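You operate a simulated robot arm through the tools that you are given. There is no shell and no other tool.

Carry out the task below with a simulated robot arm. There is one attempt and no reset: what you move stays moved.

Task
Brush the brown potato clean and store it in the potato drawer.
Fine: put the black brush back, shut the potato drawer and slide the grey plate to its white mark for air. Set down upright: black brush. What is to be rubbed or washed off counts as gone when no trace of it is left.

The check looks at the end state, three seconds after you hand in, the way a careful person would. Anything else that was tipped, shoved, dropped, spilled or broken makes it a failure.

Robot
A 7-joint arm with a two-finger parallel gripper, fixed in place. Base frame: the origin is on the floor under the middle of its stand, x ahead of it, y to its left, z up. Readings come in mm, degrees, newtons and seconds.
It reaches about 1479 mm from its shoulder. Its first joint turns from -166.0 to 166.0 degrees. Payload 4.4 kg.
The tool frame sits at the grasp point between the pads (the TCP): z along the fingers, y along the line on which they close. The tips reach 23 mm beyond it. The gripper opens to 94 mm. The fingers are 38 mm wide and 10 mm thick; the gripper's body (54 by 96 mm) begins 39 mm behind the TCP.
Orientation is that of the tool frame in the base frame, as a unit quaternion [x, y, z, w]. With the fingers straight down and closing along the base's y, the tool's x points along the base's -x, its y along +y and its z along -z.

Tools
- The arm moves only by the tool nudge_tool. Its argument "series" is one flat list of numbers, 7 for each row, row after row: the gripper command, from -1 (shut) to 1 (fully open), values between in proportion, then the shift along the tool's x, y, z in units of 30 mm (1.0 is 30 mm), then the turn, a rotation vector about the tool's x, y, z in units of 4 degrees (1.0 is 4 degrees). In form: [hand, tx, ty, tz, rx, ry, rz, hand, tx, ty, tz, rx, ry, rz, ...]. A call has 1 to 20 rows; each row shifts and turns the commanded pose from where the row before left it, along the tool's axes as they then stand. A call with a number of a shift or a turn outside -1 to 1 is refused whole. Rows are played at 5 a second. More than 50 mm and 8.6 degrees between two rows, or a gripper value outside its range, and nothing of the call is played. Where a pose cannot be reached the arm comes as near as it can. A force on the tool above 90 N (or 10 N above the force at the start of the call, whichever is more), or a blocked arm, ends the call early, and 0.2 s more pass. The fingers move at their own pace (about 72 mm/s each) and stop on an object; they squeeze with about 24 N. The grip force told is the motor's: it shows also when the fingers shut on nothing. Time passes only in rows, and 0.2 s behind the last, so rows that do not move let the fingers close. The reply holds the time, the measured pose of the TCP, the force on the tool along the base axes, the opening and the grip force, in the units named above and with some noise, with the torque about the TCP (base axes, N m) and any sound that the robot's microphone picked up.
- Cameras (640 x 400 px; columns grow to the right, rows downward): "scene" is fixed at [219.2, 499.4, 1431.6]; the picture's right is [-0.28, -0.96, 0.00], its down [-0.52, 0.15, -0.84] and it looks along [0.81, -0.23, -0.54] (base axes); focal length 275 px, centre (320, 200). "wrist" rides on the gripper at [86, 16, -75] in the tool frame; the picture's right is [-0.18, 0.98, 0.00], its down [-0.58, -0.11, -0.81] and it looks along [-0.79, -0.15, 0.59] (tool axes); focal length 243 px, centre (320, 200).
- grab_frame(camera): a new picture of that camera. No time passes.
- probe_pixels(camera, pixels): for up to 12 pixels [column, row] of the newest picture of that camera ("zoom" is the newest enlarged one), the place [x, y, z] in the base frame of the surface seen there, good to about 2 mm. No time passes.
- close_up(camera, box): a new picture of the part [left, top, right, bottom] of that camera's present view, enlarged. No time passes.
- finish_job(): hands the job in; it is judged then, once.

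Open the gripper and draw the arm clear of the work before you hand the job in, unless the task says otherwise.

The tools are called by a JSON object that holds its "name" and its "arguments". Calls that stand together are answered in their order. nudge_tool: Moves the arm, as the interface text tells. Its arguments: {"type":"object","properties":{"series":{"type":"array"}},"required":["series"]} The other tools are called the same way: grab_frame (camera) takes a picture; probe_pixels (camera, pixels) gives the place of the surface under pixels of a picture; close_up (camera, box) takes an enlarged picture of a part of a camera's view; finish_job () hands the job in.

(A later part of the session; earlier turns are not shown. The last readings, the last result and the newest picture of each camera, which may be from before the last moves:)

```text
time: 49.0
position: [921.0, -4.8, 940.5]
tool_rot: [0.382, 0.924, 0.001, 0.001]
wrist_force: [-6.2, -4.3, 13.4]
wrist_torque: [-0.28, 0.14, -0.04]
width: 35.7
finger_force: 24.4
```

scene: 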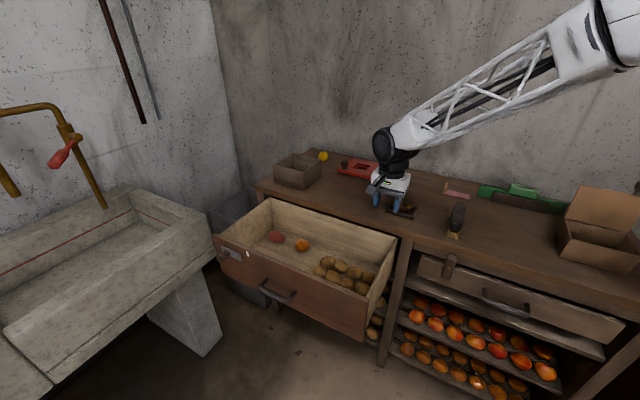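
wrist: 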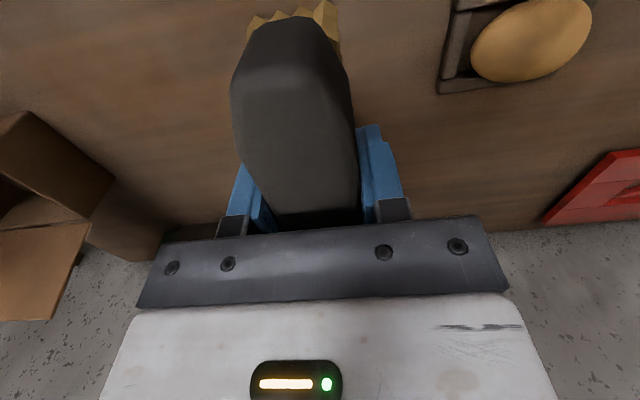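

Good contact during these strokes (13–22 N). I lift off and inspect again.

{"name": "nudge_tool", "arguments": {"series": [-1, 0, 0, -0.7, 0, 0, 0, -1, 0, 0, -1, 0, 0, 0, -1, 0, -1, -0.5, 0, 0, 0, -1, 0, -1, 0, 0, 0, 0, -1, 0, -1, 0, 0, 0, 0, -1, 0, -1, 0, 0, 0, 0, -1, 0, -1, 0, 0, 0, 0]}}

{"name": "close_up", "arguments": {"camera": "scene", "box": [385, 190, 417, 220]}}

{"name": "close_up", "arguments": {"camera": "wrist", "box": [440, 0, 600, 100]}}

{"name": "close_up", "arguments": {"camera": "scene", "box": [420, 140, 500, 210]}}

```text
time: 50.6
position: [815.2, -109.5, 1004.4]
tool_rot: [0.383, 0.924, 0.0, 0.001]
wrist_force: [0.0, -0.5, -2.4]
wrist_torque: [0.04, 0.0, 0.02]
width: 35.8
finger_force: 23.8
```

```text
13.33 times, centred on (401, 205) of scene
```

zoom: 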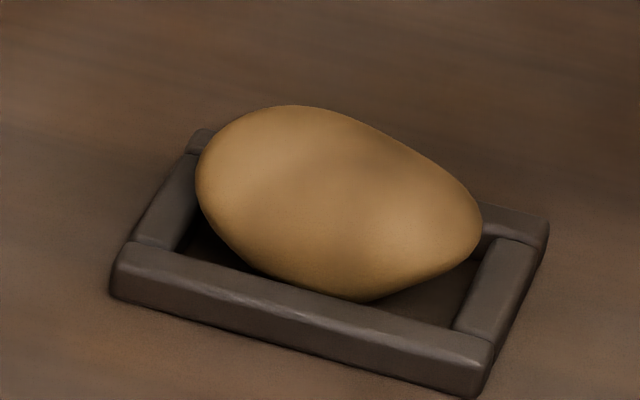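

```text
4.00 times, centred on (520, 50) of wrist
```

zoom: 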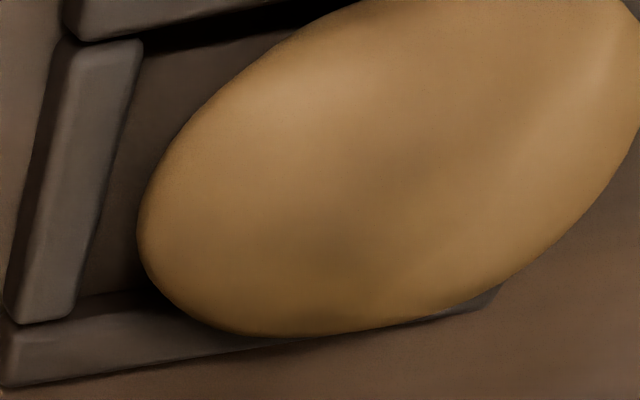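

```text
5.71 times, centred on (460, 175) of scene
```

zoom: 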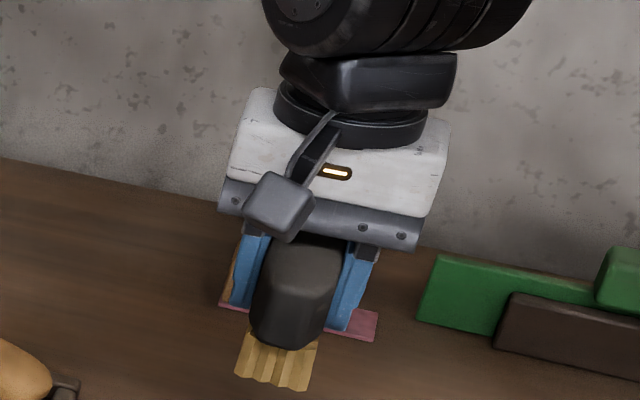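

The band is unchanged after solid contact, so it is shading of a dent; the top is clean. Now I check the brush's pose in the hand before setting it down.

{"name": "probe_pixels", "arguments": {"camera": "zoom", "pixels": [[240, 372], [300, 388], [270, 360], [290, 345], [290, 295], [300, 250], [265, 280], [320, 300], [325, 270], [285, 260], [310, 350], [250, 340]]}}

{"name": "grab_frame", "arguments": {"camera": "wrist"}}

{"name": "probe_pixels", "arguments": {"camera": "wrist", "pixels": [[285, 100], [290, 60], [290, 150], [300, 200], [320, 210], [260, 100], [330, 120], [290, 20], [260, 18], [325, 12], [300, 180], [290, 120]]}}

```text
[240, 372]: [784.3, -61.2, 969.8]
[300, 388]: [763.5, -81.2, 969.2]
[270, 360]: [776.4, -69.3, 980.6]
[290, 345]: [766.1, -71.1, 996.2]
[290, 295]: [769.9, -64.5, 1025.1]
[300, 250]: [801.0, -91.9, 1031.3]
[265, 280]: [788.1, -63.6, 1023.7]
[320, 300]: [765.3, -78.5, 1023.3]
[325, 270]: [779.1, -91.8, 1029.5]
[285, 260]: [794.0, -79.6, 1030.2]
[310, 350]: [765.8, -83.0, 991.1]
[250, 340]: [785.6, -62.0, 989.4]
```

```text
taken
```

wrist: 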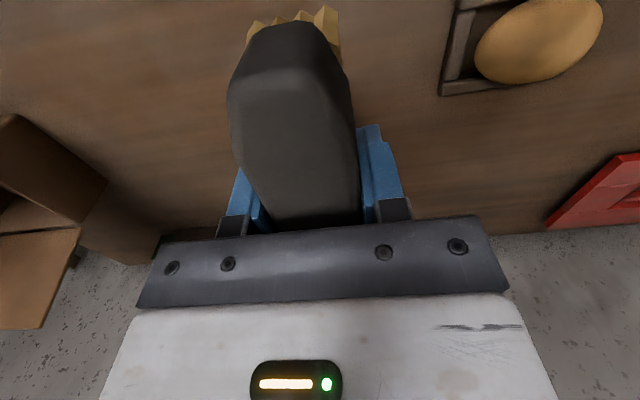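

```text
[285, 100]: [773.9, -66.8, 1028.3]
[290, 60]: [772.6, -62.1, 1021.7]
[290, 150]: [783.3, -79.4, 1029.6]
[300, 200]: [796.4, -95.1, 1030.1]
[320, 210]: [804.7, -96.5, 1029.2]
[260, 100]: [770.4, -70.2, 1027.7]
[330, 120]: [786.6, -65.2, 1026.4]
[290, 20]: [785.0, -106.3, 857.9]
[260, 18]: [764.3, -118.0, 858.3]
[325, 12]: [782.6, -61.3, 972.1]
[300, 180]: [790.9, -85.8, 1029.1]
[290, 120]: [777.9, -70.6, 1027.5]
```

The brush is level within noise and has only slid upward ~9 mm in the grip. I move back to its original spot (u 470.3, v -653.4) and lower most of the way.

{"name": "nudge_tool", "arguments": {"series": [-1, 0.01, -0.48, 0, 0, 0, 0, -1, 0.01, -0.48, 0, 0, 0, 0, -1, 0, 0, 0.9, 0, 0, 0, -1, 0, 0, 0.9, 0, 0, 0, -1, 0, 0, 0.9, 0, 0, 0, -1, 0, 0, 0.4, 0, 0, 0, -1, 0, 0, 0, 0, 0, 0]}}

{"name": "close_up", "arguments": {"camera": "scene", "box": [420, 180, 500, 250]}}

```text
time: 52.2
position: [794.6, -129.3, 912.2]
tool_rot: [0.383, 0.924, 0.001, 0.0]
wrist_force: [-0.8, 0.2, -2.1]
wrist_torque: [-0.02, -0.01, 0.0]
width: 35.9
finger_force: 24.2
```

```text
5.71 times, centred on (460, 215) of scene
```

zoom: 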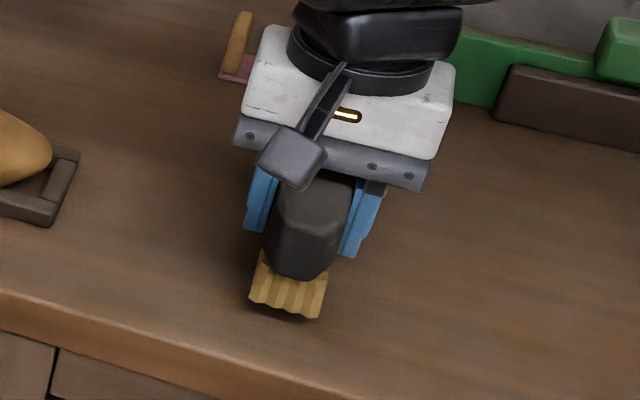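

The brush hovers above its spot, around 15 mm up. I lower in small steps until a light contact shows.

{"name": "nudge_tool", "arguments": {"series": [-1, 0, 0, 0.3, 0, 0, 0, -1, 0, 0, 0, 0, 0, 0]}}

{"name": "nudge_tool", "arguments": {"series": [-1, 0, 0, 0.1, 0, 0, 0, -1, 0, 0, 0, 0, 0, 0]}}

{"name": "nudge_tool", "arguments": {"series": [-1, 0, 0, 0.06, 0, 0, 0, -1, 0, 0, 0, 0, 0, 0]}}

```text
time: 52.8
position: [792.5, -128.8, 903.4]
tool_rot: [0.382, 0.924, 0.001, -0.001]
wrist_force: [0.3, 0.1, -1.6]
wrist_torque: [0.02, 0.02, 0.02]
width: 35.7
finger_force: 24.3
```

```text
time: 53.4
position: [793.8, -129.3, 901.4]
tool_rot: [0.382, 0.924, 0.0, 0.0]
wrist_force: [-0.2, -0.1, -1.8]
wrist_torque: [-0.01, 0.02, -0.04]
width: 36.0
finger_force: 24.2
```

```text
time: 54.0
position: [793.1, -128.9, 898.9]
tool_rot: [0.382, 0.924, 0.001, 0.001]
wrist_force: [-0.2, 0.0, -1.4]
wrist_torque: [0.02, 0.02, 0.03]
width: 35.8
finger_force: 24.4
```

No contact yet at z 898.9; I keep lowering in 1–1.5 mm steps.

{"name": "nudge_tool", "arguments": {"series": [-1, 0, 0, 0.05, 0, 0, 0, -1, 0, 0, 0, 0, 0, 0]}}

{"name": "nudge_tool", "arguments": {"series": [-1, 0, 0, 0.04, 0, 0, 0, -1, 0, 0, 0, 0, 0, 0]}}

{"name": "close_up", "arguments": {"camera": "scene", "box": [430, 200, 490, 250]}}

```text
time: 54.6
position: [792.8, -128.2, 896.4]
tool_rot: [0.382, 0.924, 0.001, 0.0]
wrist_force: [0.2, -0.8, -0.9]
wrist_torque: [0.01, -0.01, 0.0]
width: 35.7
finger_force: 23.8
```

```text
time: 55.2
position: [791.9, -128.7, 896.8]
tool_rot: [0.382, 0.924, 0.0, 0.001]
wrist_force: [-0.1, 2.2, 4.6]
wrist_torque: [0.15, 0.18, -0.05]
width: 35.6
finger_force: 24.4
```

```text
8.00 times, centred on (460, 225) of scene
```

zoom: 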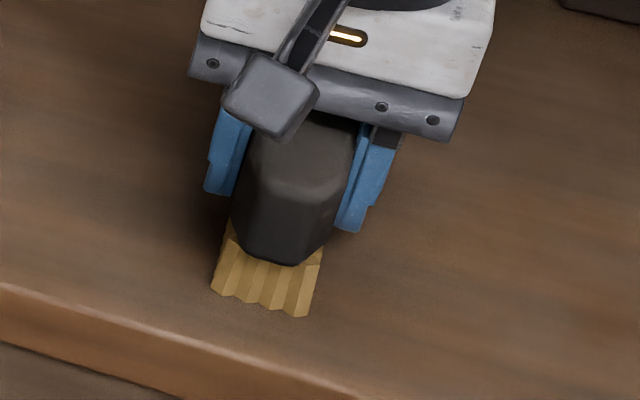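

Contact at the front end first (6 N, slight pitch). I press 1 mm more to level it, then open the fingers gently a little.

{"name": "nudge_tool", "arguments": {"series": [-1, 0, 0, 0.04, 0, 0, 0, -1, 0, 0, 0, 0, 0, 0]}}

{"name": "nudge_tool", "arguments": {"series": [-0.15, 0, 0, 0, 0, 0, 0, -0.1, 0, 0, 0, 0, 0, 0, 0.2, 0, 0, 0, 0, 0, 0, 0.6, 0, 0, 0, 0, 0, 0, 1, 0, 0, 0, 0, 0, 0, 1, 0, 0, 0, 0, 0, 0]}}

{"name": "close_up", "arguments": {"camera": "scene", "box": [430, 200, 490, 250]}}

```text
time: 55.8
position: [792.2, -129.8, 895.3]
tool_rot: [0.383, 0.924, 0.001, 0.0]
wrist_force: [2.2, -7.0, 16.1]
wrist_torque: [0.39, 0.61, 0.16]
width: 35.7
finger_force: 23.7
```

```text
time: 57.2
position: [792.4, -128.6, 894.9]
tool_rot: [0.383, 0.924, 0.001, 0.0]
wrist_force: [0.3, -0.2, -0.2]
wrist_torque: [0.01, 0.01, 0.0]
width: 94.4
finger_force: 0.0
```

```text
8.00 times, centred on (460, 225) of scene
```

zoom: 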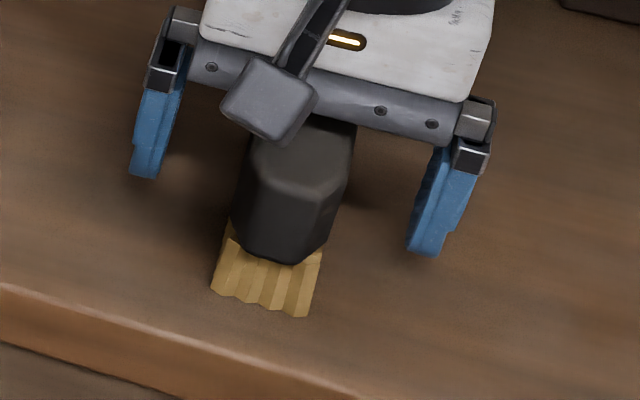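

The brush is released and standing. I lift straight up and check it.

{"name": "nudge_tool", "arguments": {"series": [1, 0, 0, -0.3, 0, 0, 0, 1, 0, 0, -0.9, 0, 0, 0, 1, 0, 0, -1, 0, 0, 0, 1, 0, 0, -1, 0, 0, 0, 1, 0, 1, -0.5, 0, 0, 0, 1, 0, 1, 0, 0, 0, 0, 1, 0, 1, 0, 0, 0, 0, 1, 0, 1, 0, 0, 0, 0]}}

{"name": "close_up", "arguments": {"camera": "scene", "box": [430, 190, 490, 250]}}

{"name": "probe_pixels", "arguments": {"camera": "zoom", "pixels": [[320, 90], [355, 105], [285, 100], [345, 190], [270, 190], [310, 200], [240, 290], [235, 305], [305, 320], [270, 300], [310, 120], [310, 160]]}}

```text
time: 59.0
position: [878.7, -48.9, 1006.2]
tool_rot: [0.383, 0.924, 0.001, 0.0]
wrist_force: [-0.2, 1.1, 0.3]
wrist_torque: [0.0, 0.01, -0.01]
width: 93.8
finger_force: 0.0
```

```text
6.67 times, centred on (460, 220) of scene
```

zoom: 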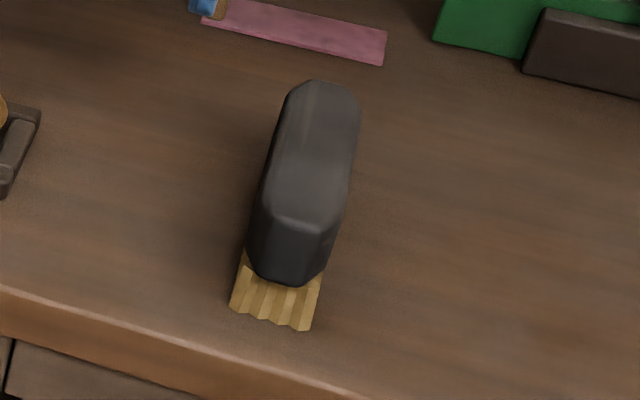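

```text
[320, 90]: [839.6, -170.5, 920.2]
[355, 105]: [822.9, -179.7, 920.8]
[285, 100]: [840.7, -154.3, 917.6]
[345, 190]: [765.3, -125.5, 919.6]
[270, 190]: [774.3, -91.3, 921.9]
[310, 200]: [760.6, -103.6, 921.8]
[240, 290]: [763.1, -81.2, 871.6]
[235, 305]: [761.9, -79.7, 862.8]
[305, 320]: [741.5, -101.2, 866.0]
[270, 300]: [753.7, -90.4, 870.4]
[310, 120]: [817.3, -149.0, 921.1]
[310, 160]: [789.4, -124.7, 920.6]
```

The brush stands back at its place within about 1 mm. Now I probe the potato and tray for a precise grasp.

{"name": "close_up", "arguments": {"camera": "scene", "box": [385, 190, 417, 220]}}

{"name": "probe_pixels", "arguments": {"camera": "zoom", "pixels": [[200, 180], [240, 140], [300, 112], [360, 130], [430, 170], [475, 220], [440, 250], [360, 290], [280, 270], [225, 225], [330, 190], [400, 210]]}}

{"name": "probe_pixels", "arguments": {"camera": "zoom", "pixels": [[125, 260], [140, 245], [200, 140], [480, 350], [490, 335], [530, 230], [545, 225], [310, 290], [510, 280], [165, 205], [410, 300], [495, 230]]}}

```text
13.33 times, centred on (401, 205) of scene
```

zoom: 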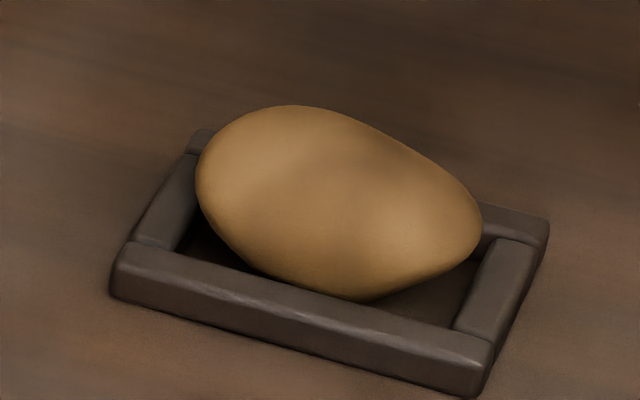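

```text
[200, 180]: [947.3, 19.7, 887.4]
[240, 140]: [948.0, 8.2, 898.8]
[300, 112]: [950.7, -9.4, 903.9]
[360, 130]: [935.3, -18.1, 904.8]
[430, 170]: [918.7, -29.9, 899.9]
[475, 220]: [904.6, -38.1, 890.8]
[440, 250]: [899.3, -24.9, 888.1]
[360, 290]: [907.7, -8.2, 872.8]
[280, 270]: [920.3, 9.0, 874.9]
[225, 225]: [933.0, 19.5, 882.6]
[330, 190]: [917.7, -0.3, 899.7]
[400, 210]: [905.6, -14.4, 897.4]
```

```text
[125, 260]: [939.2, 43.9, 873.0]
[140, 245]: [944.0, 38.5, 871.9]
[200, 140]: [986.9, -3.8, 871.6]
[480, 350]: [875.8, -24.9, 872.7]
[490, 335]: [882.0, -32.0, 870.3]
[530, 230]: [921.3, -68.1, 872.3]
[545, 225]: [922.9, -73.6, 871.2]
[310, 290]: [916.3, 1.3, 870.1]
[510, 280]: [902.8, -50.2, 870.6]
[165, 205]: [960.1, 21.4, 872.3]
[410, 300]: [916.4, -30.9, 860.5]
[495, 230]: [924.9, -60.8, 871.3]
```

Potato centre is at about u 648, v -667, equator z≈884; tray rim top 872. I'll grip it across v, so I rotate the tool by -90° about its axis first.

{"name": "nudge_tool", "arguments": {"series": [1, 0, 0, 0, 0, 0, -1, 1, 0, 0, 0, 0, 0, -1, 1, 0, 0, 0, 0, 0, -1, 1, 0, 0, 0, 0, 0, -1, 1, 0, 0, 0, 0, 0, -1, 1, 0, 0, 0, 0, 0, -1, 1, 0, 0, 0, 0, 0, -1, 1, 0, 0, 0, 0, 0, -1, 1, 0, 0, 0, 0, 0, -1, 1, 0, 0, 0, 0, 0, -1, 1, 0, 0, 0, 0, 0, -1, 1, 0, 0, 0, 0, 0, -1, 1, 0, 0, 0, 0, 0, -1, 1, 0, 0, 0, 0, 0, -1, 1, 0, 0, 0, 0, 0, -1, 1, 0, 0, 0, 0, 0, -1, 1, 0, 0, 0, 0, 0, -1, 1, 0, 0, 0, 0, 0, -1, 1, 0, 0, 0, 0, 0, -1, 1, 0, 0, 0, 0, 0, -1]}}

{"name": "nudge_tool", "arguments": {"series": [1, 0, 0, 0, 0, 0, -1, 1, 0, 0, 0, 0, 0, -1, 1, 0, 0, 0, 0, 0, -0.5, 1, 0, 0, 0, 0, 0, 0]}}

{"name": "grab_frame", "arguments": {"camera": "wrist"}}

{"name": "grab_frame", "arguments": {"camera": "scene"}}

```text
time: 63.2
position: [877.6, -44.8, 1006.0]
tool_rot: [-0.302, 0.953, 0.001, 0.002]
wrist_force: [0.0, 0.5, 0.0]
wrist_torque: [-0.03, 0.02, 0.01]
width: 93.9
finger_force: 0.0
```

```text
time: 64.2
position: [877.2, -44.9, 1006.4]
tool_rot: [-0.383, 0.924, 0.001, 0.0]
wrist_force: [0.1, -0.3, -0.6]
wrist_torque: [-0.01, -0.01, 0.04]
width: 94.0
finger_force: 0.1
```

```text
taken
```

wrist: 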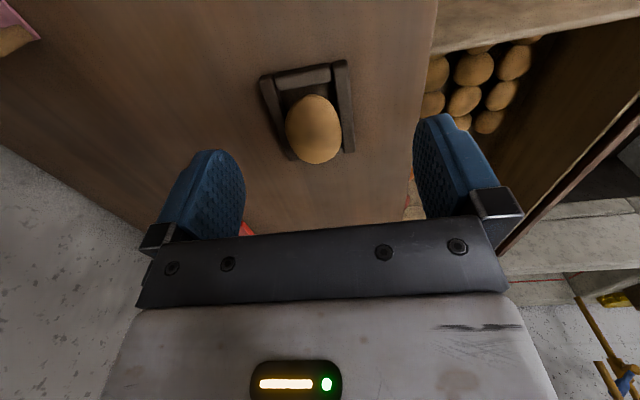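

```text
taken
```

scene: 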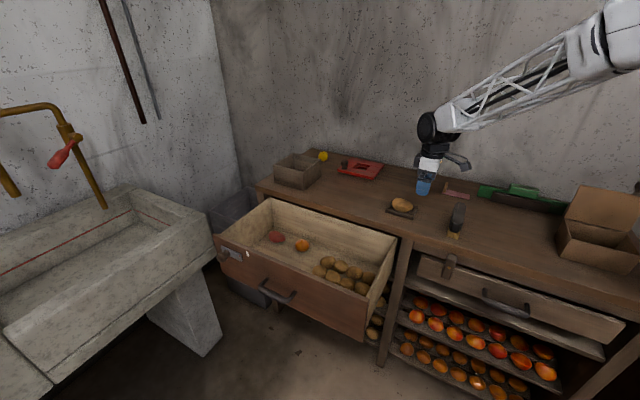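

The potato is at wrist (313,130), centred between the fingers' lines. I zoom to measure its width across v.

{"name": "close_up", "arguments": {"camera": "wrist", "box": [250, 50, 370, 170]}}

{"name": "probe_pixels", "arguments": {"camera": "zoom", "pixels": [[235, 200], [260, 200], [320, 200], [380, 200], [240, 260], [385, 260], [320, 260], [320, 300], [300, 140], [320, 330], [390, 230], [230, 230]]}}

```text
3.33 times, centred on (310, 110) of wrist
```

zoom: 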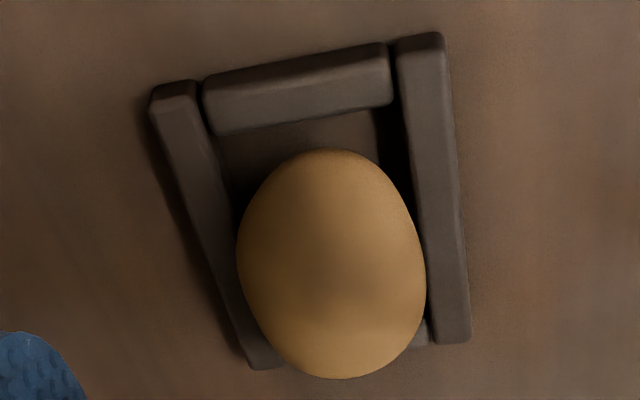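

```text
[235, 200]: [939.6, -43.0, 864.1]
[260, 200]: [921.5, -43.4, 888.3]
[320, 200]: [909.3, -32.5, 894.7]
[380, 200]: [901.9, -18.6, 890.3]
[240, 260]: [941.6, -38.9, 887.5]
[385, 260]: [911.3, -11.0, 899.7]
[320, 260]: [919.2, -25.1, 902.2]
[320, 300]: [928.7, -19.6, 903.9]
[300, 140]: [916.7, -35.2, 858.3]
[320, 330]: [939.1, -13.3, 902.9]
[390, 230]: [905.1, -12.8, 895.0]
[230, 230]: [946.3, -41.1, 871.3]
```

Potato spans v -693…-642, centre -667.5. I move above it and lower to TCP z≈899 with open fingers straddling it (tips just above the tray rim).

{"name": "nudge_tool", "arguments": {"series": [1, -0.66, -0.17, 0, 0, 0, 0, 1, -0.66, -0.17, 0, 0, 0, 0, 1, -0.66, -0.17, 0, 0, 0, 0, 1, 0, 0, 0.9, 0, 0, 0, 1, 0, 0, 0.9, 0, 0, 0, 1, 0, 0, 0.9, 0, 0, 0, 1, 0, 0, 0.6, 0, 0, 0, 1, 0, 0, 0.25, 0, 0, 0, 1, 0, 0, 0, 0, 0, 0]}}

{"name": "grab_frame", "arguments": {"camera": "wrist"}}

{"name": "close_up", "arguments": {"camera": "scene", "box": [370, 170, 450, 230]}}

```text
time: 66.2
position: [932.2, -12.4, 898.0]
tool_rot: [-0.382, 0.924, 0.0, 0.001]
wrist_force: [0.3, -0.8, 0.1]
wrist_torque: [0.04, -0.02, 0.01]
width: 94.1
finger_force: 0.0
```

```text
taken
```

wrist: 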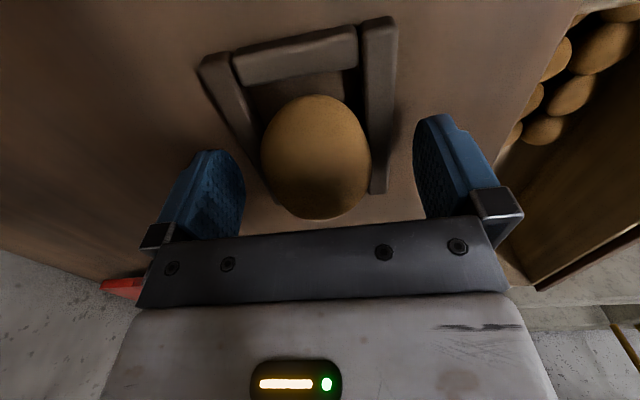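

```text
6.67 times, centred on (410, 200) of scene
```

zoom: 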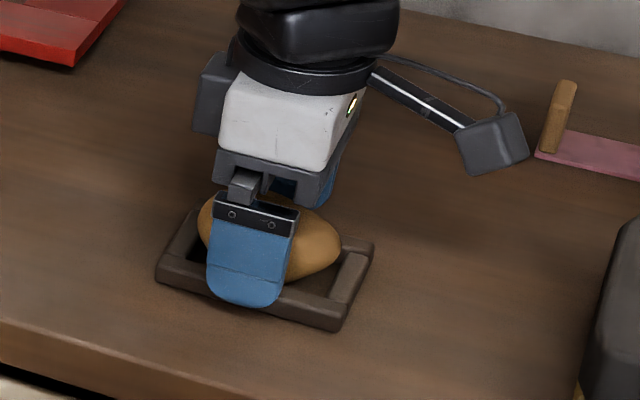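

The fingers straddle the potato, clear of the rim. I close on it.

{"name": "nudge_tool", "arguments": {"series": [0.5, 0, 0, 0, 0, 0, 0, 0.2, 0, 0, 0, 0, 0, 0, -0.2, 0, 0, 0, 0, 0, 0, -1, 0, 0, 0, 0, 0, 0, -1, 0, 0, 0, 0, 0, 0, -1, 0, 0, 0, 0, 0, 0]}}

{"name": "grab_frame", "arguments": {"camera": "wrist"}}

```text
time: 67.6
position: [932.1, -12.8, 897.7]
tool_rot: [-0.383, 0.924, 0.0, 0.002]
wrist_force: [10.2, -10.5, 3.4]
wrist_torque: [-0.2, -0.21, 0.02]
width: 50.9
finger_force: 24.9
```

```text
taken
```

wrist: 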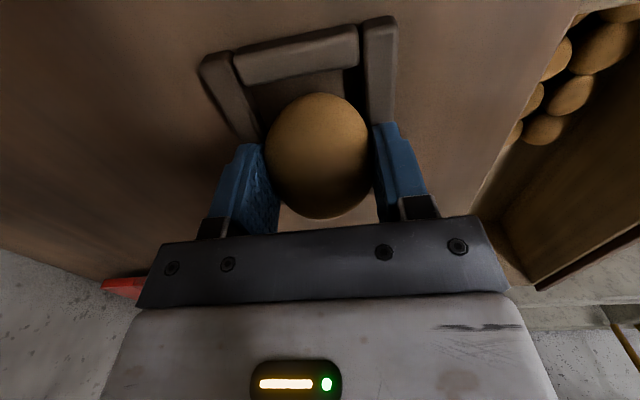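

Gripped at 50.9 mm. I lift slowly straight up and check the tray stays.

{"name": "nudge_tool", "arguments": {"series": [-1, 0, 0, -0.2, 0, 0, 0, -1, 0, 0, -0.4, 0, 0, 0, -1, 0, 0, -0.7, 0, 0, 0, -1, 0, 0, -1, 0, 0, 0, -1, 0, 0, -1, 0, 0, 0, -1, 0, 0, -1, 0, 0, 0, -1, 0, 0, -1, 0, 0, 0, -1, 0, 0, 0, 0, 0, 0]}}

{"name": "close_up", "arguments": {"camera": "scene", "box": [350, 130, 470, 230]}}

{"name": "grab_frame", "arguments": {"camera": "wrist"}}

```text
time: 69.4
position: [932.0, -15.1, 1060.7]
tool_rot: [-0.381, 0.925, 0.0, 0.001]
wrist_force: [-0.3, -0.6, -0.3]
wrist_torque: [-0.02, -0.01, -0.01]
width: 50.5
finger_force: 24.2
```

```text
4.00 times, centred on (410, 180) of scene
```

zoom: 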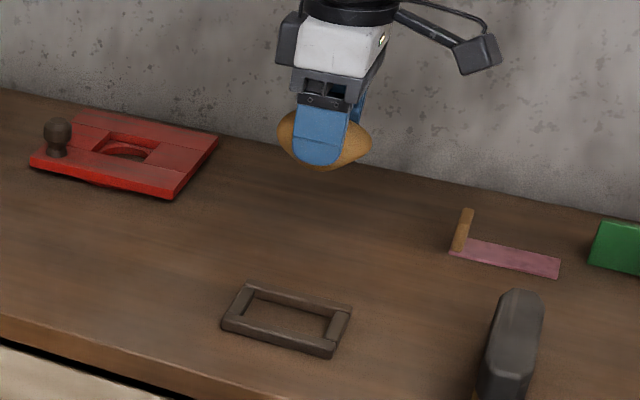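

```text
taken
```

wrist: 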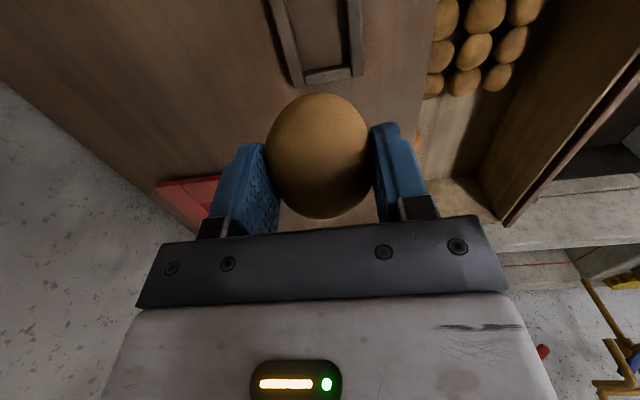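

The underside so far looks clean and the tray stayed in place. I carry the potato out over the drawer, high up, to view the drawer interior with the wrist camera.

{"name": "nudge_tool", "arguments": {"series": [-1, -0.46, 1, 0, 0, 0, 0, -1, -0.46, 1, 0, 0, 0, 0, -1, -0.46, 1, 0, 0, 0, 0, -1, -0.46, 1, 0, 0, 0, 0, -1, -0.46, 1, 0, 0, 0, 0, -1, -0.46, 1, 0, 0, 0, 0, -1, -0.46, 1, 0, 0, 0, 0, -1, -0.46, 1, 0, 0, 0, 0, -1, 0, 0, 0, 0, 0, 0]}}

{"name": "grab_frame", "arguments": {"camera": "wrist"}}

{"name": "grab_frame", "arguments": {"camera": "scene"}}

```text
time: 71.4
position: [839.5, 233.5, 1055.4]
tool_rot: [-0.383, 0.924, 0.001, 0.001]
wrist_force: [0.1, -0.3, -0.9]
wrist_torque: [-0.06, -0.01, 0.02]
width: 50.7
finger_force: 24.5
```

```text
taken
```

wrist: 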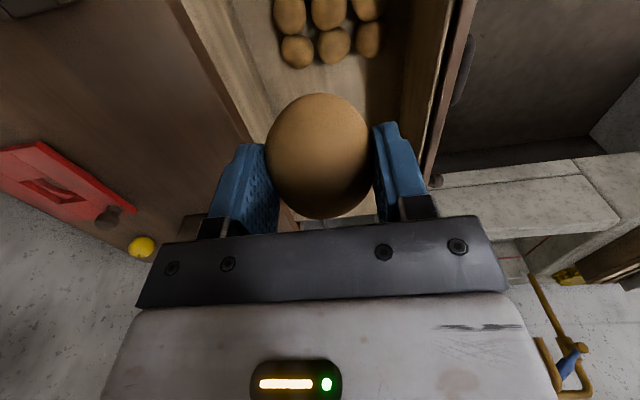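

```text
taken
```

scene: 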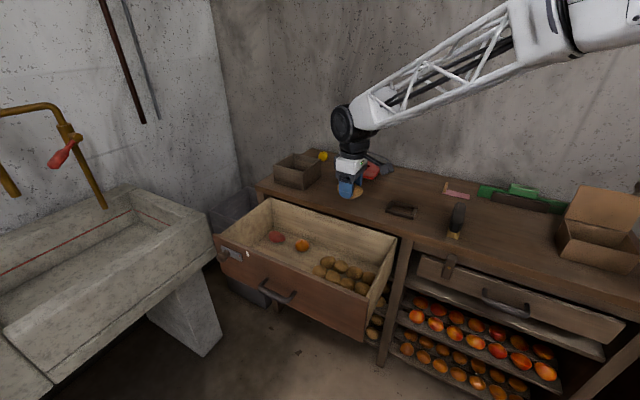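

Now I tilt the tool about its x axis to show the potato's underside to the scene camera.

{"name": "nudge_tool", "arguments": {"series": [-1, 0, 0, 0, -1, 0, 0, -1, 0, 0, 0, -1, 0, 0, -1, 0, 0, 0, -1, 0, 0, -1, 0, 0, 0, -1, 0, 0, -1, 0, 0, 0, -1, 0, 0, -1, 0, 0, 0, -1, 0, 0, -1, 0, 0, 0, -1, 0, 0, -1, 0, 0, 0, -1, 0, 0, -1, 0, 0, 0, -1, 0, 0, -1, 0, 0, 0, -1, 0, 0, -1, 0, 0, 0, -1, 0, 0, -1, 0, 0, 0, -1, 0, 0, -1, 0, 0, 0, -1, 0, 0, -1, 0, 0, 0, -1, 0, 0]}}

{"name": "grab_frame", "arguments": {"camera": "scene"}}

{"name": "close_up", "arguments": {"camera": "scene", "box": [310, 140, 390, 220]}}

```text
time: 74.4
position: [839.8, 235.1, 1059.3]
tool_rot: [-0.338, 0.816, 0.434, -0.179]
wrist_force: [1.3, 0.1, -0.1]
wrist_torque: [0.01, -0.02, 0.03]
width: 50.7
finger_force: 23.8
```

```text
taken
```

scene: 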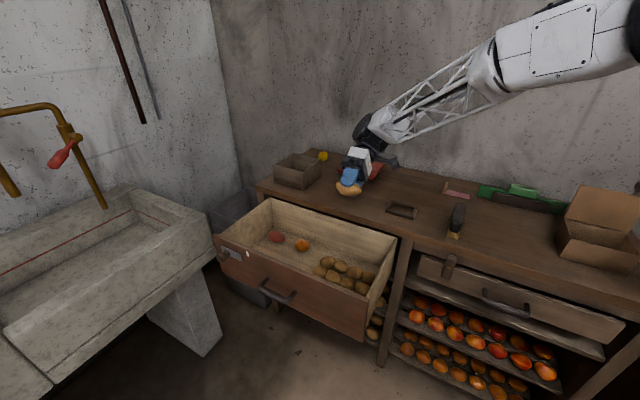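

```text
5.00 times, centred on (350, 180) of scene
```

zoom: 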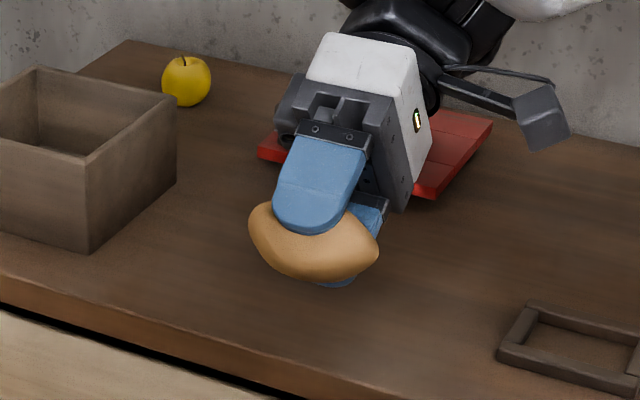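

The underside is clean too. I tilt back to vertical.

{"name": "nudge_tool", "arguments": {"series": [-1, 0, 0, 0, 1, 0, 0, -1, 0, 0, 0, 1, 0, 0, -1, 0, 0, 0, 1, 0, 0, -1, 0, 0, 0, 1, 0, 0, -1, 0, 0, 0, 1, 0, 0, -1, 0, 0, 0, 1, 0, 0, -1, 0, 0, 0, 1, 0, 0, -1, 0, 0, 0, 1, 0, 0, -1, 0, 0, 0, 1, 0, 0, -1, 0, 0, 0, 1, 0, 0, -1, 0, 0, 0, 1, 0, 0, -1, 0, 0, 0, 1, 0, 0, -1, 0, 0, 0, 1, 0, 0, -1, 0, 0, 0, 1, 0, 0]}}

{"name": "close_up", "arguments": {"camera": "scene", "box": [250, 210, 410, 310]}}

{"name": "probe_pixels", "arguments": {"camera": "zoom", "pixels": [[110, 105], [205, 140], [270, 245], [310, 205], [330, 270], [395, 300], [360, 225], [420, 245], [240, 200], [230, 170], [180, 190], [150, 150]]}}

```text
time: 77.4
position: [839.1, 233.5, 1058.0]
tool_rot: [-0.382, 0.924, 0.0, 0.001]
wrist_force: [0.6, 0.9, -0.5]
wrist_torque: [-0.01, 0.0, -0.03]
width: 50.6
finger_force: 24.3
```

```text
4.00 times, centred on (330, 260) of scene
```

zoom: 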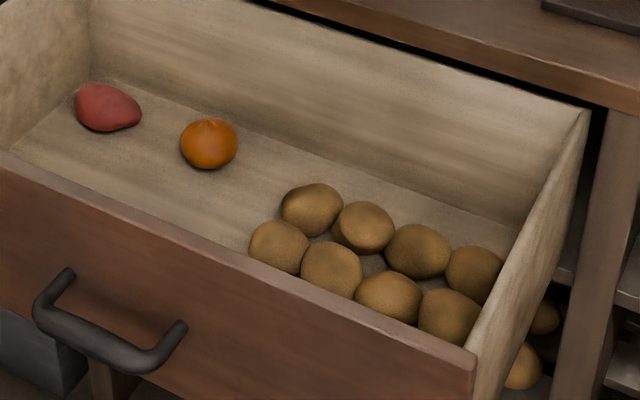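

```text
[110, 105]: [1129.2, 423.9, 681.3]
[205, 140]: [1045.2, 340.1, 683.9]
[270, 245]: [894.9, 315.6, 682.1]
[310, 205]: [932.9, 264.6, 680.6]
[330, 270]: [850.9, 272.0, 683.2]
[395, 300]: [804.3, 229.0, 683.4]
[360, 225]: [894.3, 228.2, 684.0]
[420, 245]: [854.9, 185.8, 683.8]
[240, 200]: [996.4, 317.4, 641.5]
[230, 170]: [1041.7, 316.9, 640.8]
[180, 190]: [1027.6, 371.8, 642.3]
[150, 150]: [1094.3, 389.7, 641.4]
```

The scene shows two rows of potatoes, the orange at (u 980, v -500) and free floor at u>900 nearer the front. I move forward along the drawer to see the intended spot with the wrist camera.

{"name": "nudge_tool", "arguments": {"series": [-1, -0.98, 0.23, 0.3, 0, 0, 0, -1, -0.98, 0.23, 0.3, 0, 0, 0, -1, -0.98, 0.23, 0.3, 0, 0, 0, -1, -0.98, 0.23, 0.3, 0, 0, 0, -1, 0, 0, 0, 0, 0, 0]}}

{"name": "grab_frame", "arguments": {"camera": "wrist"}}

{"name": "probe_pixels", "arguments": {"camera": "wrist", "pixels": [[320, 30], [320, 60], [320, 85], [260, 60], [380, 60], [400, 30], [240, 30], [280, 85], [380, 90], [420, 80], [300, 10], [350, 10]]}}

```text
time: 78.6
position: [901.3, 335.5, 1023.1]
tool_rot: [-0.383, 0.924, 0.0, 0.001]
wrist_force: [-0.3, 0.1, -1.1]
wrist_torque: [0.01, 0.02, 0.03]
width: 50.4
finger_force: 23.9
```

```text
taken
```

wrist: 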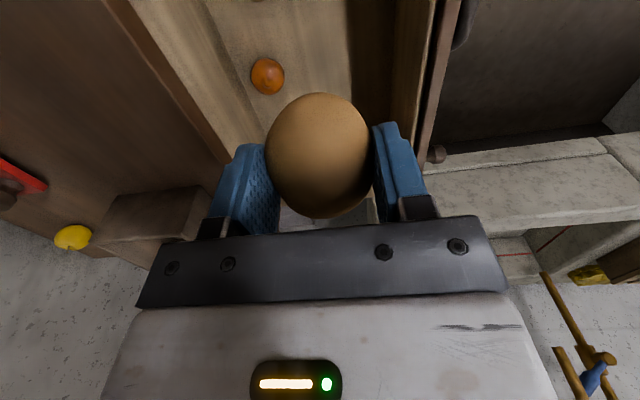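

```text
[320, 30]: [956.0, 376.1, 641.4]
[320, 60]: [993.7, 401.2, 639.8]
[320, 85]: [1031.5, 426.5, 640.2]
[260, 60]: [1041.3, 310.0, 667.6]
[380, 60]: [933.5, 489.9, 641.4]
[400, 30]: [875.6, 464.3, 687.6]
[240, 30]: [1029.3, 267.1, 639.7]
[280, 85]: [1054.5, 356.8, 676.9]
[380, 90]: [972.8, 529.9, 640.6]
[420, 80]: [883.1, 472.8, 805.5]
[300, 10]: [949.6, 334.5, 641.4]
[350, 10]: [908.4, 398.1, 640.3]
```

The free floor covers u 908–1060, v -435…-313 (z 640). I move to u 955, v -397 and lower partway into the drawer.

{"name": "nudge_tool", "arguments": {"series": [-1, -0.9, 0.03, 0, 0, 0, 0, -1, -0.9, 0.03, 0, 0, 0, 0, -1, -0.9, 0.04, 0, 0, 0, 0, -1, 0, 0, 1, 0, 0, 0, -1, 0, 0, 1, 0, 0, 0, -1, 0, 0, 1, 0, 0, 0, -1, 0, 0, 1, 0, 0, 0, -1, 0, 0, 1, 0, 0, 0, -1, 0, 0, 1, 0, 0, 0, -1, 0, 0, 1, 0, 0, 0, -1, 0, 0, 0, 0, 0, 0]}}

{"name": "grab_frame", "arguments": {"camera": "scene"}}

{"name": "grab_frame", "arguments": {"camera": "wrist"}}

```text
time: 81.0
position: [959.5, 396.3, 812.9]
tool_rot: [-0.383, 0.924, 0.0, 0.001]
wrist_force: [0.3, 0.3, -0.8]
wrist_torque: [0.01, -0.01, -0.03]
width: 50.7
finger_force: 23.7
```

```text
taken
```

scene: 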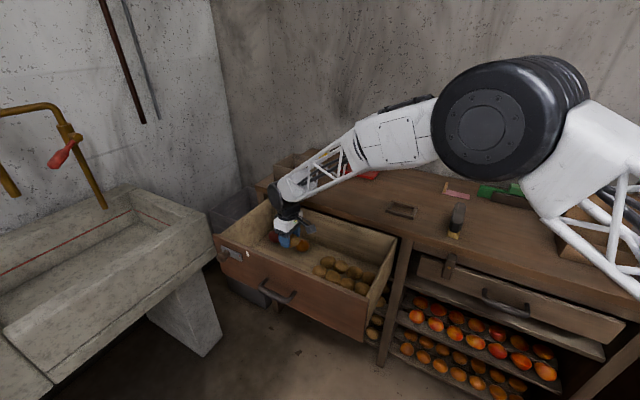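

```text
taken
```

wrist: 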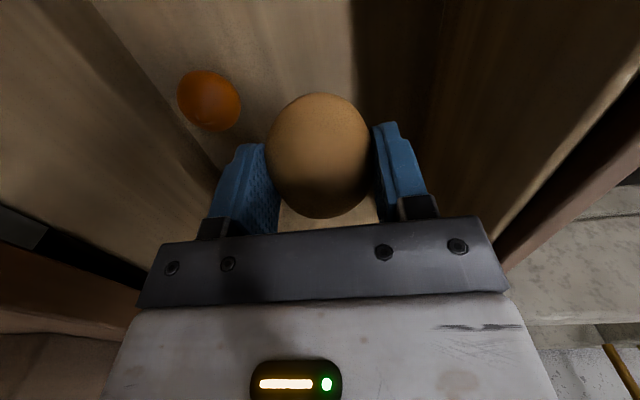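

The descent is free so far. I probe the forearm to make sure it stays clear of the bench and drawer walls as I go lower.

{"name": "probe_pixels", "arguments": {"camera": "scene", "pixels": [[280, 210], [300, 182], [340, 160], [370, 150], [400, 140], [430, 140], [500, 120], [285, 225], [272, 195], [350, 175], [390, 165], [305, 200]]}}

{"name": "close_up", "arguments": {"camera": "scene", "box": [240, 160, 400, 270]}}

```text
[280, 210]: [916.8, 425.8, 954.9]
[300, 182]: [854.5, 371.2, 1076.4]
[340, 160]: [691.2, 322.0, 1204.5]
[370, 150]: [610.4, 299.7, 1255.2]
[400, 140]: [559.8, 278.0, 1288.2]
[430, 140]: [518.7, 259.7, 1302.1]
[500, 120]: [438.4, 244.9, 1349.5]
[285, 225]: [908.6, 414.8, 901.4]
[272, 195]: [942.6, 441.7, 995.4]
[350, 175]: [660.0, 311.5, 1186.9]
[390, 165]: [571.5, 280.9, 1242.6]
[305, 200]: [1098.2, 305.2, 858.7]
```

```text
3.64 times, centred on (320, 215) of scene
```

zoom: 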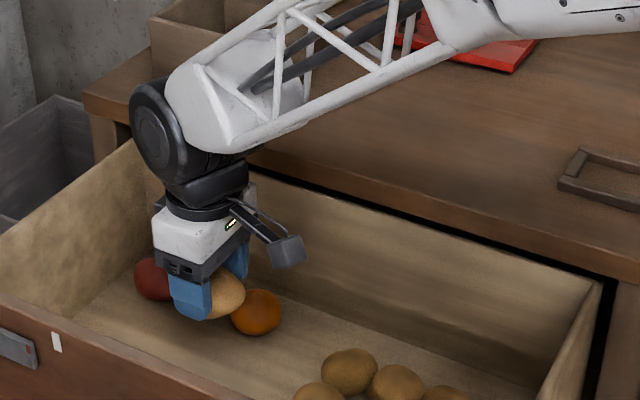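

The forearm stays well above everything (z>1000). I continue lowering to about z 692.

{"name": "nudge_tool", "arguments": {"series": [-1, 0, 0, 1, 0, 0, 0, -1, 0, 0, 1, 0, 0, 0, -1, 0, 0, 1, 0, 0, 0, -1, 0, 0, 0.7, 0, 0, 0, -1, 0, 0, 0.3, 0, 0, 0, -1, 0, 0, 0, 0, 0, 0]}}

{"name": "close_up", "arguments": {"camera": "scene", "box": [240, 160, 400, 270]}}

{"name": "grab_frame", "arguments": {"camera": "wrist"}}

```text
time: 82.4
position: [957.6, 396.2, 693.8]
tool_rot: [-0.382, 0.924, 0.001, 0.001]
wrist_force: [0.7, 0.0, -0.9]
wrist_torque: [-0.02, 0.01, 0.0]
width: 51.0
finger_force: 24.1
```

```text
3.64 times, centred on (320, 215) of scene
```

zoom: 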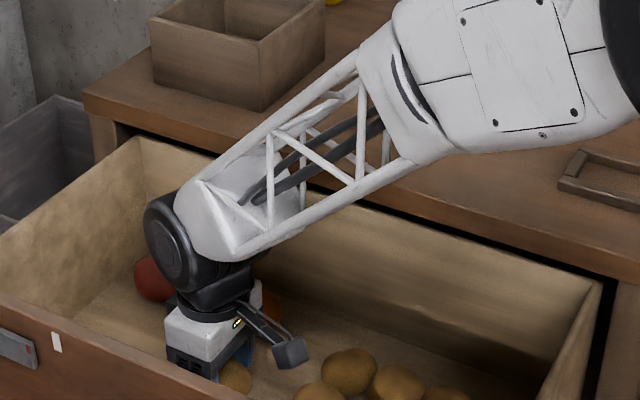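

```text
taken
```

wrist: 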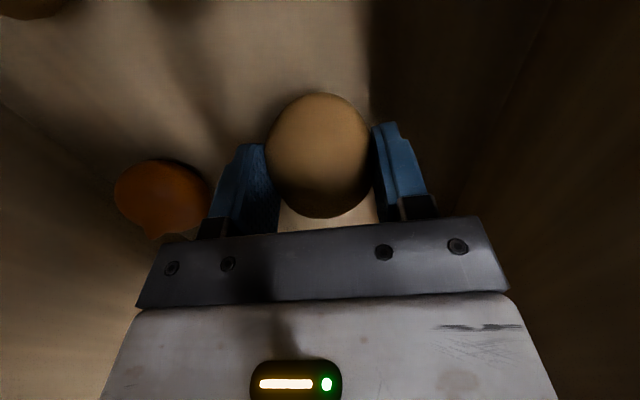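

The spot is clear; the orange is beyond the left finger. I lower in small steps until contact.

{"name": "nudge_tool", "arguments": {"series": [-1, 0, 0, 0.3, 0, 0, 0, -1, 0, 0, 0.1, 0, 0, 0, -1, 0, 0, 0, 0, 0, 0]}}

{"name": "nudge_tool", "arguments": {"series": [-1, 0, 0, 0.07, 0, 0, 0, -1, 0, 0, 0, 0, 0, 0]}}

{"name": "nudge_tool", "arguments": {"series": [-1, 0, 0, 0.07, 0, 0, 0, -1, 0, 0, 0, 0, 0, 0]}}

```text
time: 83.2
position: [957.2, 395.8, 681.2]
tool_rot: [-0.383, 0.924, 0.001, 0.0]
wrist_force: [0.5, 0.6, -1.3]
wrist_torque: [0.0, -0.01, -0.02]
width: 50.8
finger_force: 23.9
```

```text
time: 83.8
position: [959.2, 397.4, 680.7]
tool_rot: [-0.383, 0.924, 0.0, 0.003]
wrist_force: [-3.5, -2.4, 16.0]
wrist_torque: [0.07, 0.29, 0.05]
width: 50.9
finger_force: 24.4
```

```text
time: 84.4
position: [958.4, 395.7, 677.7]
tool_rot: [-0.383, 0.924, -0.001, 0.002]
wrist_force: [4.6, 3.1, 23.6]
wrist_torque: [0.11, -0.17, 0.01]
width: 50.7
finger_force: 24.1
```

The potato is on the floor (contact 16–24 N). I ease up slightly and open the fingers partially, gently.

{"name": "nudge_tool", "arguments": {"series": [-1, 0, 0, -0.05, 0, 0, 0, 0.12, 0, 0, 0, 0, 0, 0, 0.2, 0, 0, 0, 0, 0, 0, 0.4, 0, 0, 0, 0, 0, 0, 0.5, 0, 0, 0, 0, 0, 0, 0.5, 0, 0, 0, 0, 0, 0]}}

{"name": "grab_frame", "arguments": {"camera": "wrist"}}

```text
time: 85.8
position: [958.1, 395.5, 678.5]
tool_rot: [-0.383, 0.924, 0.0, 0.001]
wrist_force: [0.0, -0.6, 0.3]
wrist_torque: [-0.01, -0.02, 0.03]
width: 70.6
finger_force: 0.1
```

```text
taken
```

wrist: 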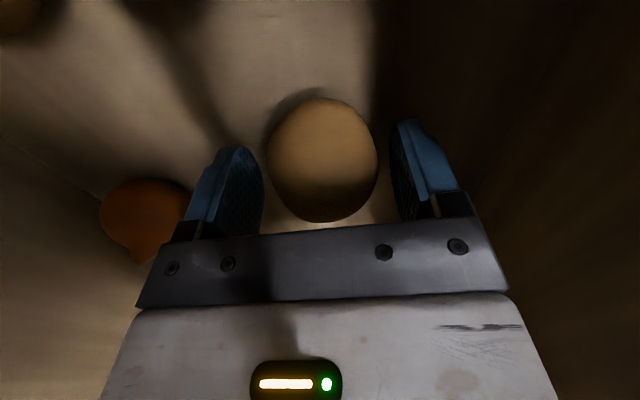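

The potato rests between the open fingers. I raise straight up out of the drawer.

{"name": "nudge_tool", "arguments": {"series": [0.5, 0, 0, -0.3, 0, 0, 0, 0.5, 0, 0, -0.6, 0, 0, 0, 0.5, 0, 0, -1, 0, 0, 0, 0.5, 0, 0, -1, 0, 0, 0, 0.5, 0, 0, -1, 0, 0, 0, 0.5, 0, 0, -1, 0, 0, 0, 0.5, 0, 0, -1, 0, 0, 0, 0.5, 0, 0, -1, 0, 0, 0, 0.5, 0, 0, -1, 0, 0, 0, 0.5, 0, 0, -1, 0, 0, 0, 0.5, 0, 0, -1, 0, 0, 0]}}

{"name": "close_up", "arguments": {"camera": "scene", "box": [220, 190, 420, 320]}}

{"name": "grab_frame", "arguments": {"camera": "wrist"}}

```text
time: 88.2
position: [958.3, 398.1, 973.1]
tool_rot: [-0.382, 0.924, 0.001, 0.0]
wrist_force: [0.2, -0.7, -1.2]
wrist_torque: [0.0, 0.0, 0.02]
width: 70.4
finger_force: 0.1
```

```text
3.08 times, centred on (320, 255) of scene
```

zoom: 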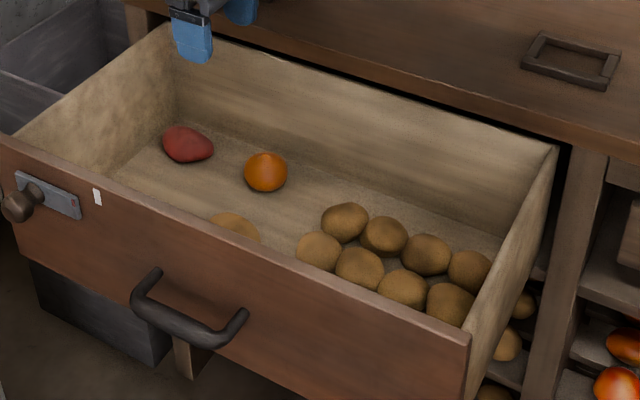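

```text
taken
```

wrist: 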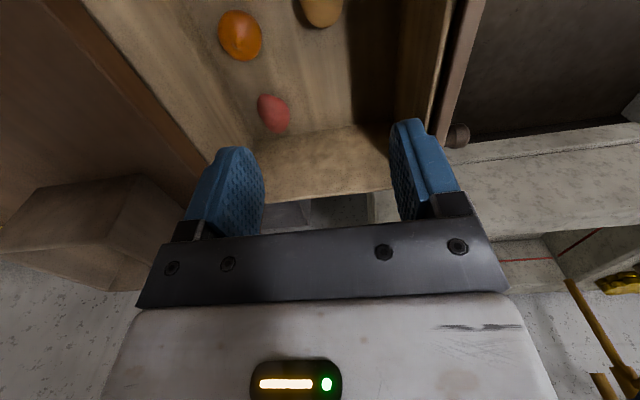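

The potato lies free on the drawer floor at zoom (235,225), not touching anything. Before moving to the plate's knob I probe the sink and drawer edge nearby for clearance.

{"name": "grab_frame", "arguments": {"camera": "scene"}}

{"name": "probe_pixels", "arguments": {"camera": "scene", "pixels": [[190, 212], [212, 228], [212, 255], [150, 288], [50, 365], [100, 320], [180, 245], [135, 200], [10, 330], [210, 300], [195, 350], [50, 360]]}}

```text
taken
```

scene: 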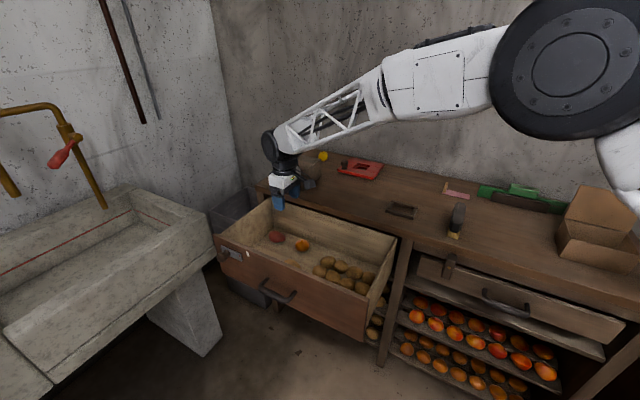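

```text
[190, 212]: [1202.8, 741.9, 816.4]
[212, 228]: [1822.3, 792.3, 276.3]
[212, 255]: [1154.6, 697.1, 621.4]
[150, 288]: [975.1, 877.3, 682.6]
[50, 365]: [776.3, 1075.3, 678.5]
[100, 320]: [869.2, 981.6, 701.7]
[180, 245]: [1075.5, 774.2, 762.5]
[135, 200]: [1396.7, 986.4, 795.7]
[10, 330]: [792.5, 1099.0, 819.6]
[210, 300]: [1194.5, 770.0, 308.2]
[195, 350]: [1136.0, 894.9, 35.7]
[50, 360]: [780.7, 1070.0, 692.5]
```

The sink's face is at u≈1308, well clear of the knob (u≈1113). I rotate the tool +90° back (tool x=v, y=u) at this height.

{"name": "nudge_tool", "arguments": {"series": [0.5, 0, 0, 0, 0, 0, 1, 0.5, 0, 0, 0, 0, 0, 1, 0.5, 0, 0, 0, 0, 0, 1, 0.5, 0, 0, 0, 0, 0, 1, 0.5, 0, 0, 0, 0, 0, 1, 0.5, 0, 0, 0, 0, 0, 1, 0.5, 0, 0, 0, 0, 0, 1, 0.5, 0, 0, 0, 0, 0, 1, 0.5, 0, 0, 0, 0, 0, 1, 0.5, 0, 0, 0, 0, 0, 1, 0.5, 0, 0, 0, 0, 0, 1, 0.5, 0, 0, 0, 0, 0, 1, 0.5, 0, 0, 0, 0, 0, 1, 0.5, 0, 0, 0, 0, 0, 1, 0.5, 0, 0, 0, 0, 0, 1, 0.5, 0, 0, 0, 0, 0, 1, 0.5, 0, 0, 0, 0, 0, 1, 0.5, 0, 0, 0, 0, 0, 1, 0.5, 0, 0, 0, 0, 0, 1, 0.5, 0, 0, 0, 0, 0, 1]}}

{"name": "nudge_tool", "arguments": {"series": [0.5, 0, 0, 0, 0, 0, 1, 0.5, 0, 0, 0, 0, 0, 1, 0.5, 0, 0, 0, 0, 0, 0.5, 0.5, 1, 0.58, 0, 0, 0, 0, 0.5, 1, 0.58, 0, 0, 0, 0, 0.5, 1, 0.58, 0, 0, 0, 0, 0.5, 1, 0.58, 0, 0, 0, 0, 0.5, 1, 0.58, 0, 0, 0, 0, 0.5, 1, 0.58, 0, 0, 0, 0, 0.5, 1, 0.58, 0, 0, 0, 0, 0.5, 1, 0.58, 0, 0, 0, 0, 0.5, 1, 0.58, 0, 0, 0, 0, 0.5, 0.2, 0.4, 0.9, 0, 0, 0, 0.5, 0, 0, 0.9, 0, 0, 0, 0.5, 0, 0, 0, 0, 0, 0]}}

{"name": "grab_frame", "arguments": {"camera": "wrist"}}

{"name": "grab_frame", "arguments": {"camera": "scene"}}

```text
time: 92.4
position: [957.0, 396.7, 975.3]
tool_rot: [0.301, 0.954, 0.001, 0.0]
wrist_force: [0.1, -0.5, 0.1]
wrist_torque: [0.03, -0.02, 0.0]
width: 70.6
finger_force: 0.0
```

```text
time: 95.6
position: [883.1, 708.1, 919.8]
tool_rot: [0.383, 0.924, 0.001, 0.001]
wrist_force: [0.6, 0.1, -0.2]
wrist_torque: [0.0, -0.02, 0.01]
width: 70.4
finger_force: 0.1
```

```text
taken
```

wrist: 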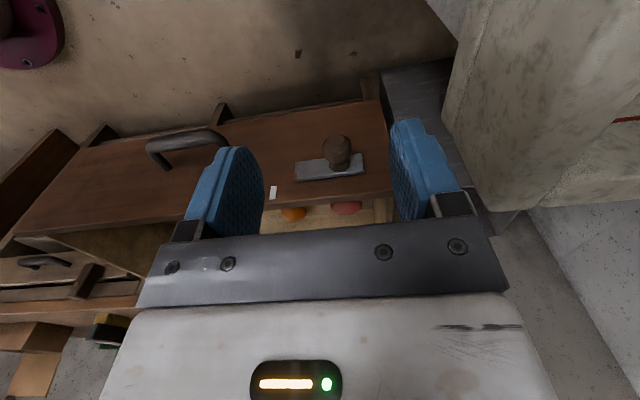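

```text
taken
```

scene: 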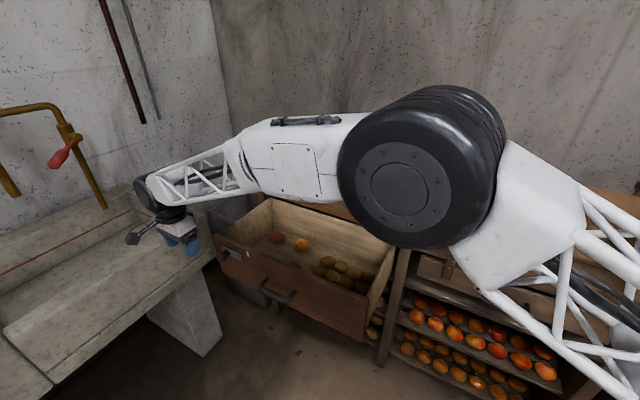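

The wrist view shows the knob at (337,155) on the grey plate, with the white mark at (273,192). I zoom and probe precisely.

{"name": "close_up", "arguments": {"camera": "wrist", "box": [255, 120, 375, 210]}}

{"name": "probe_pixels", "arguments": {"camera": "wrist", "pixels": [[323, 150], [350, 148], [337, 140], [337, 155], [330, 165], [345, 167], [298, 172], [362, 168], [300, 164], [273, 192], [301, 178], [363, 160]]}}

```text
4.44 times, centred on (315, 165) of wrist
```

zoom: 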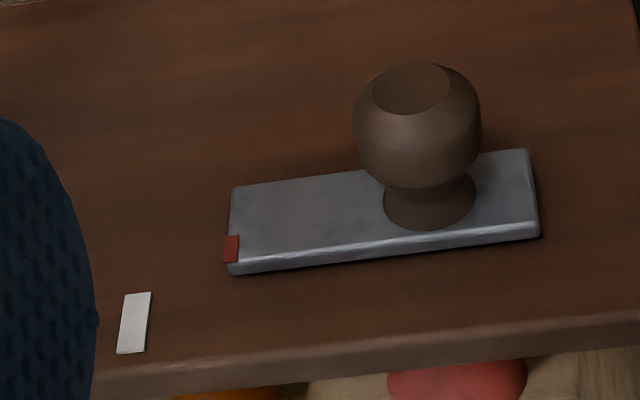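

```text
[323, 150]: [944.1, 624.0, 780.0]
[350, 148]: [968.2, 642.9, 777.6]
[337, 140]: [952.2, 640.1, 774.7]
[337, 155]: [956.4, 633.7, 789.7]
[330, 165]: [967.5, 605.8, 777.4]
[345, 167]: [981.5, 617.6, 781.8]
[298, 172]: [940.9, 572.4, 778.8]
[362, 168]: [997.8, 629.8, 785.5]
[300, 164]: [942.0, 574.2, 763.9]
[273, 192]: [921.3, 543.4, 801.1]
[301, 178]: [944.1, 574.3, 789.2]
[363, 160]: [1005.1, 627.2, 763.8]
```

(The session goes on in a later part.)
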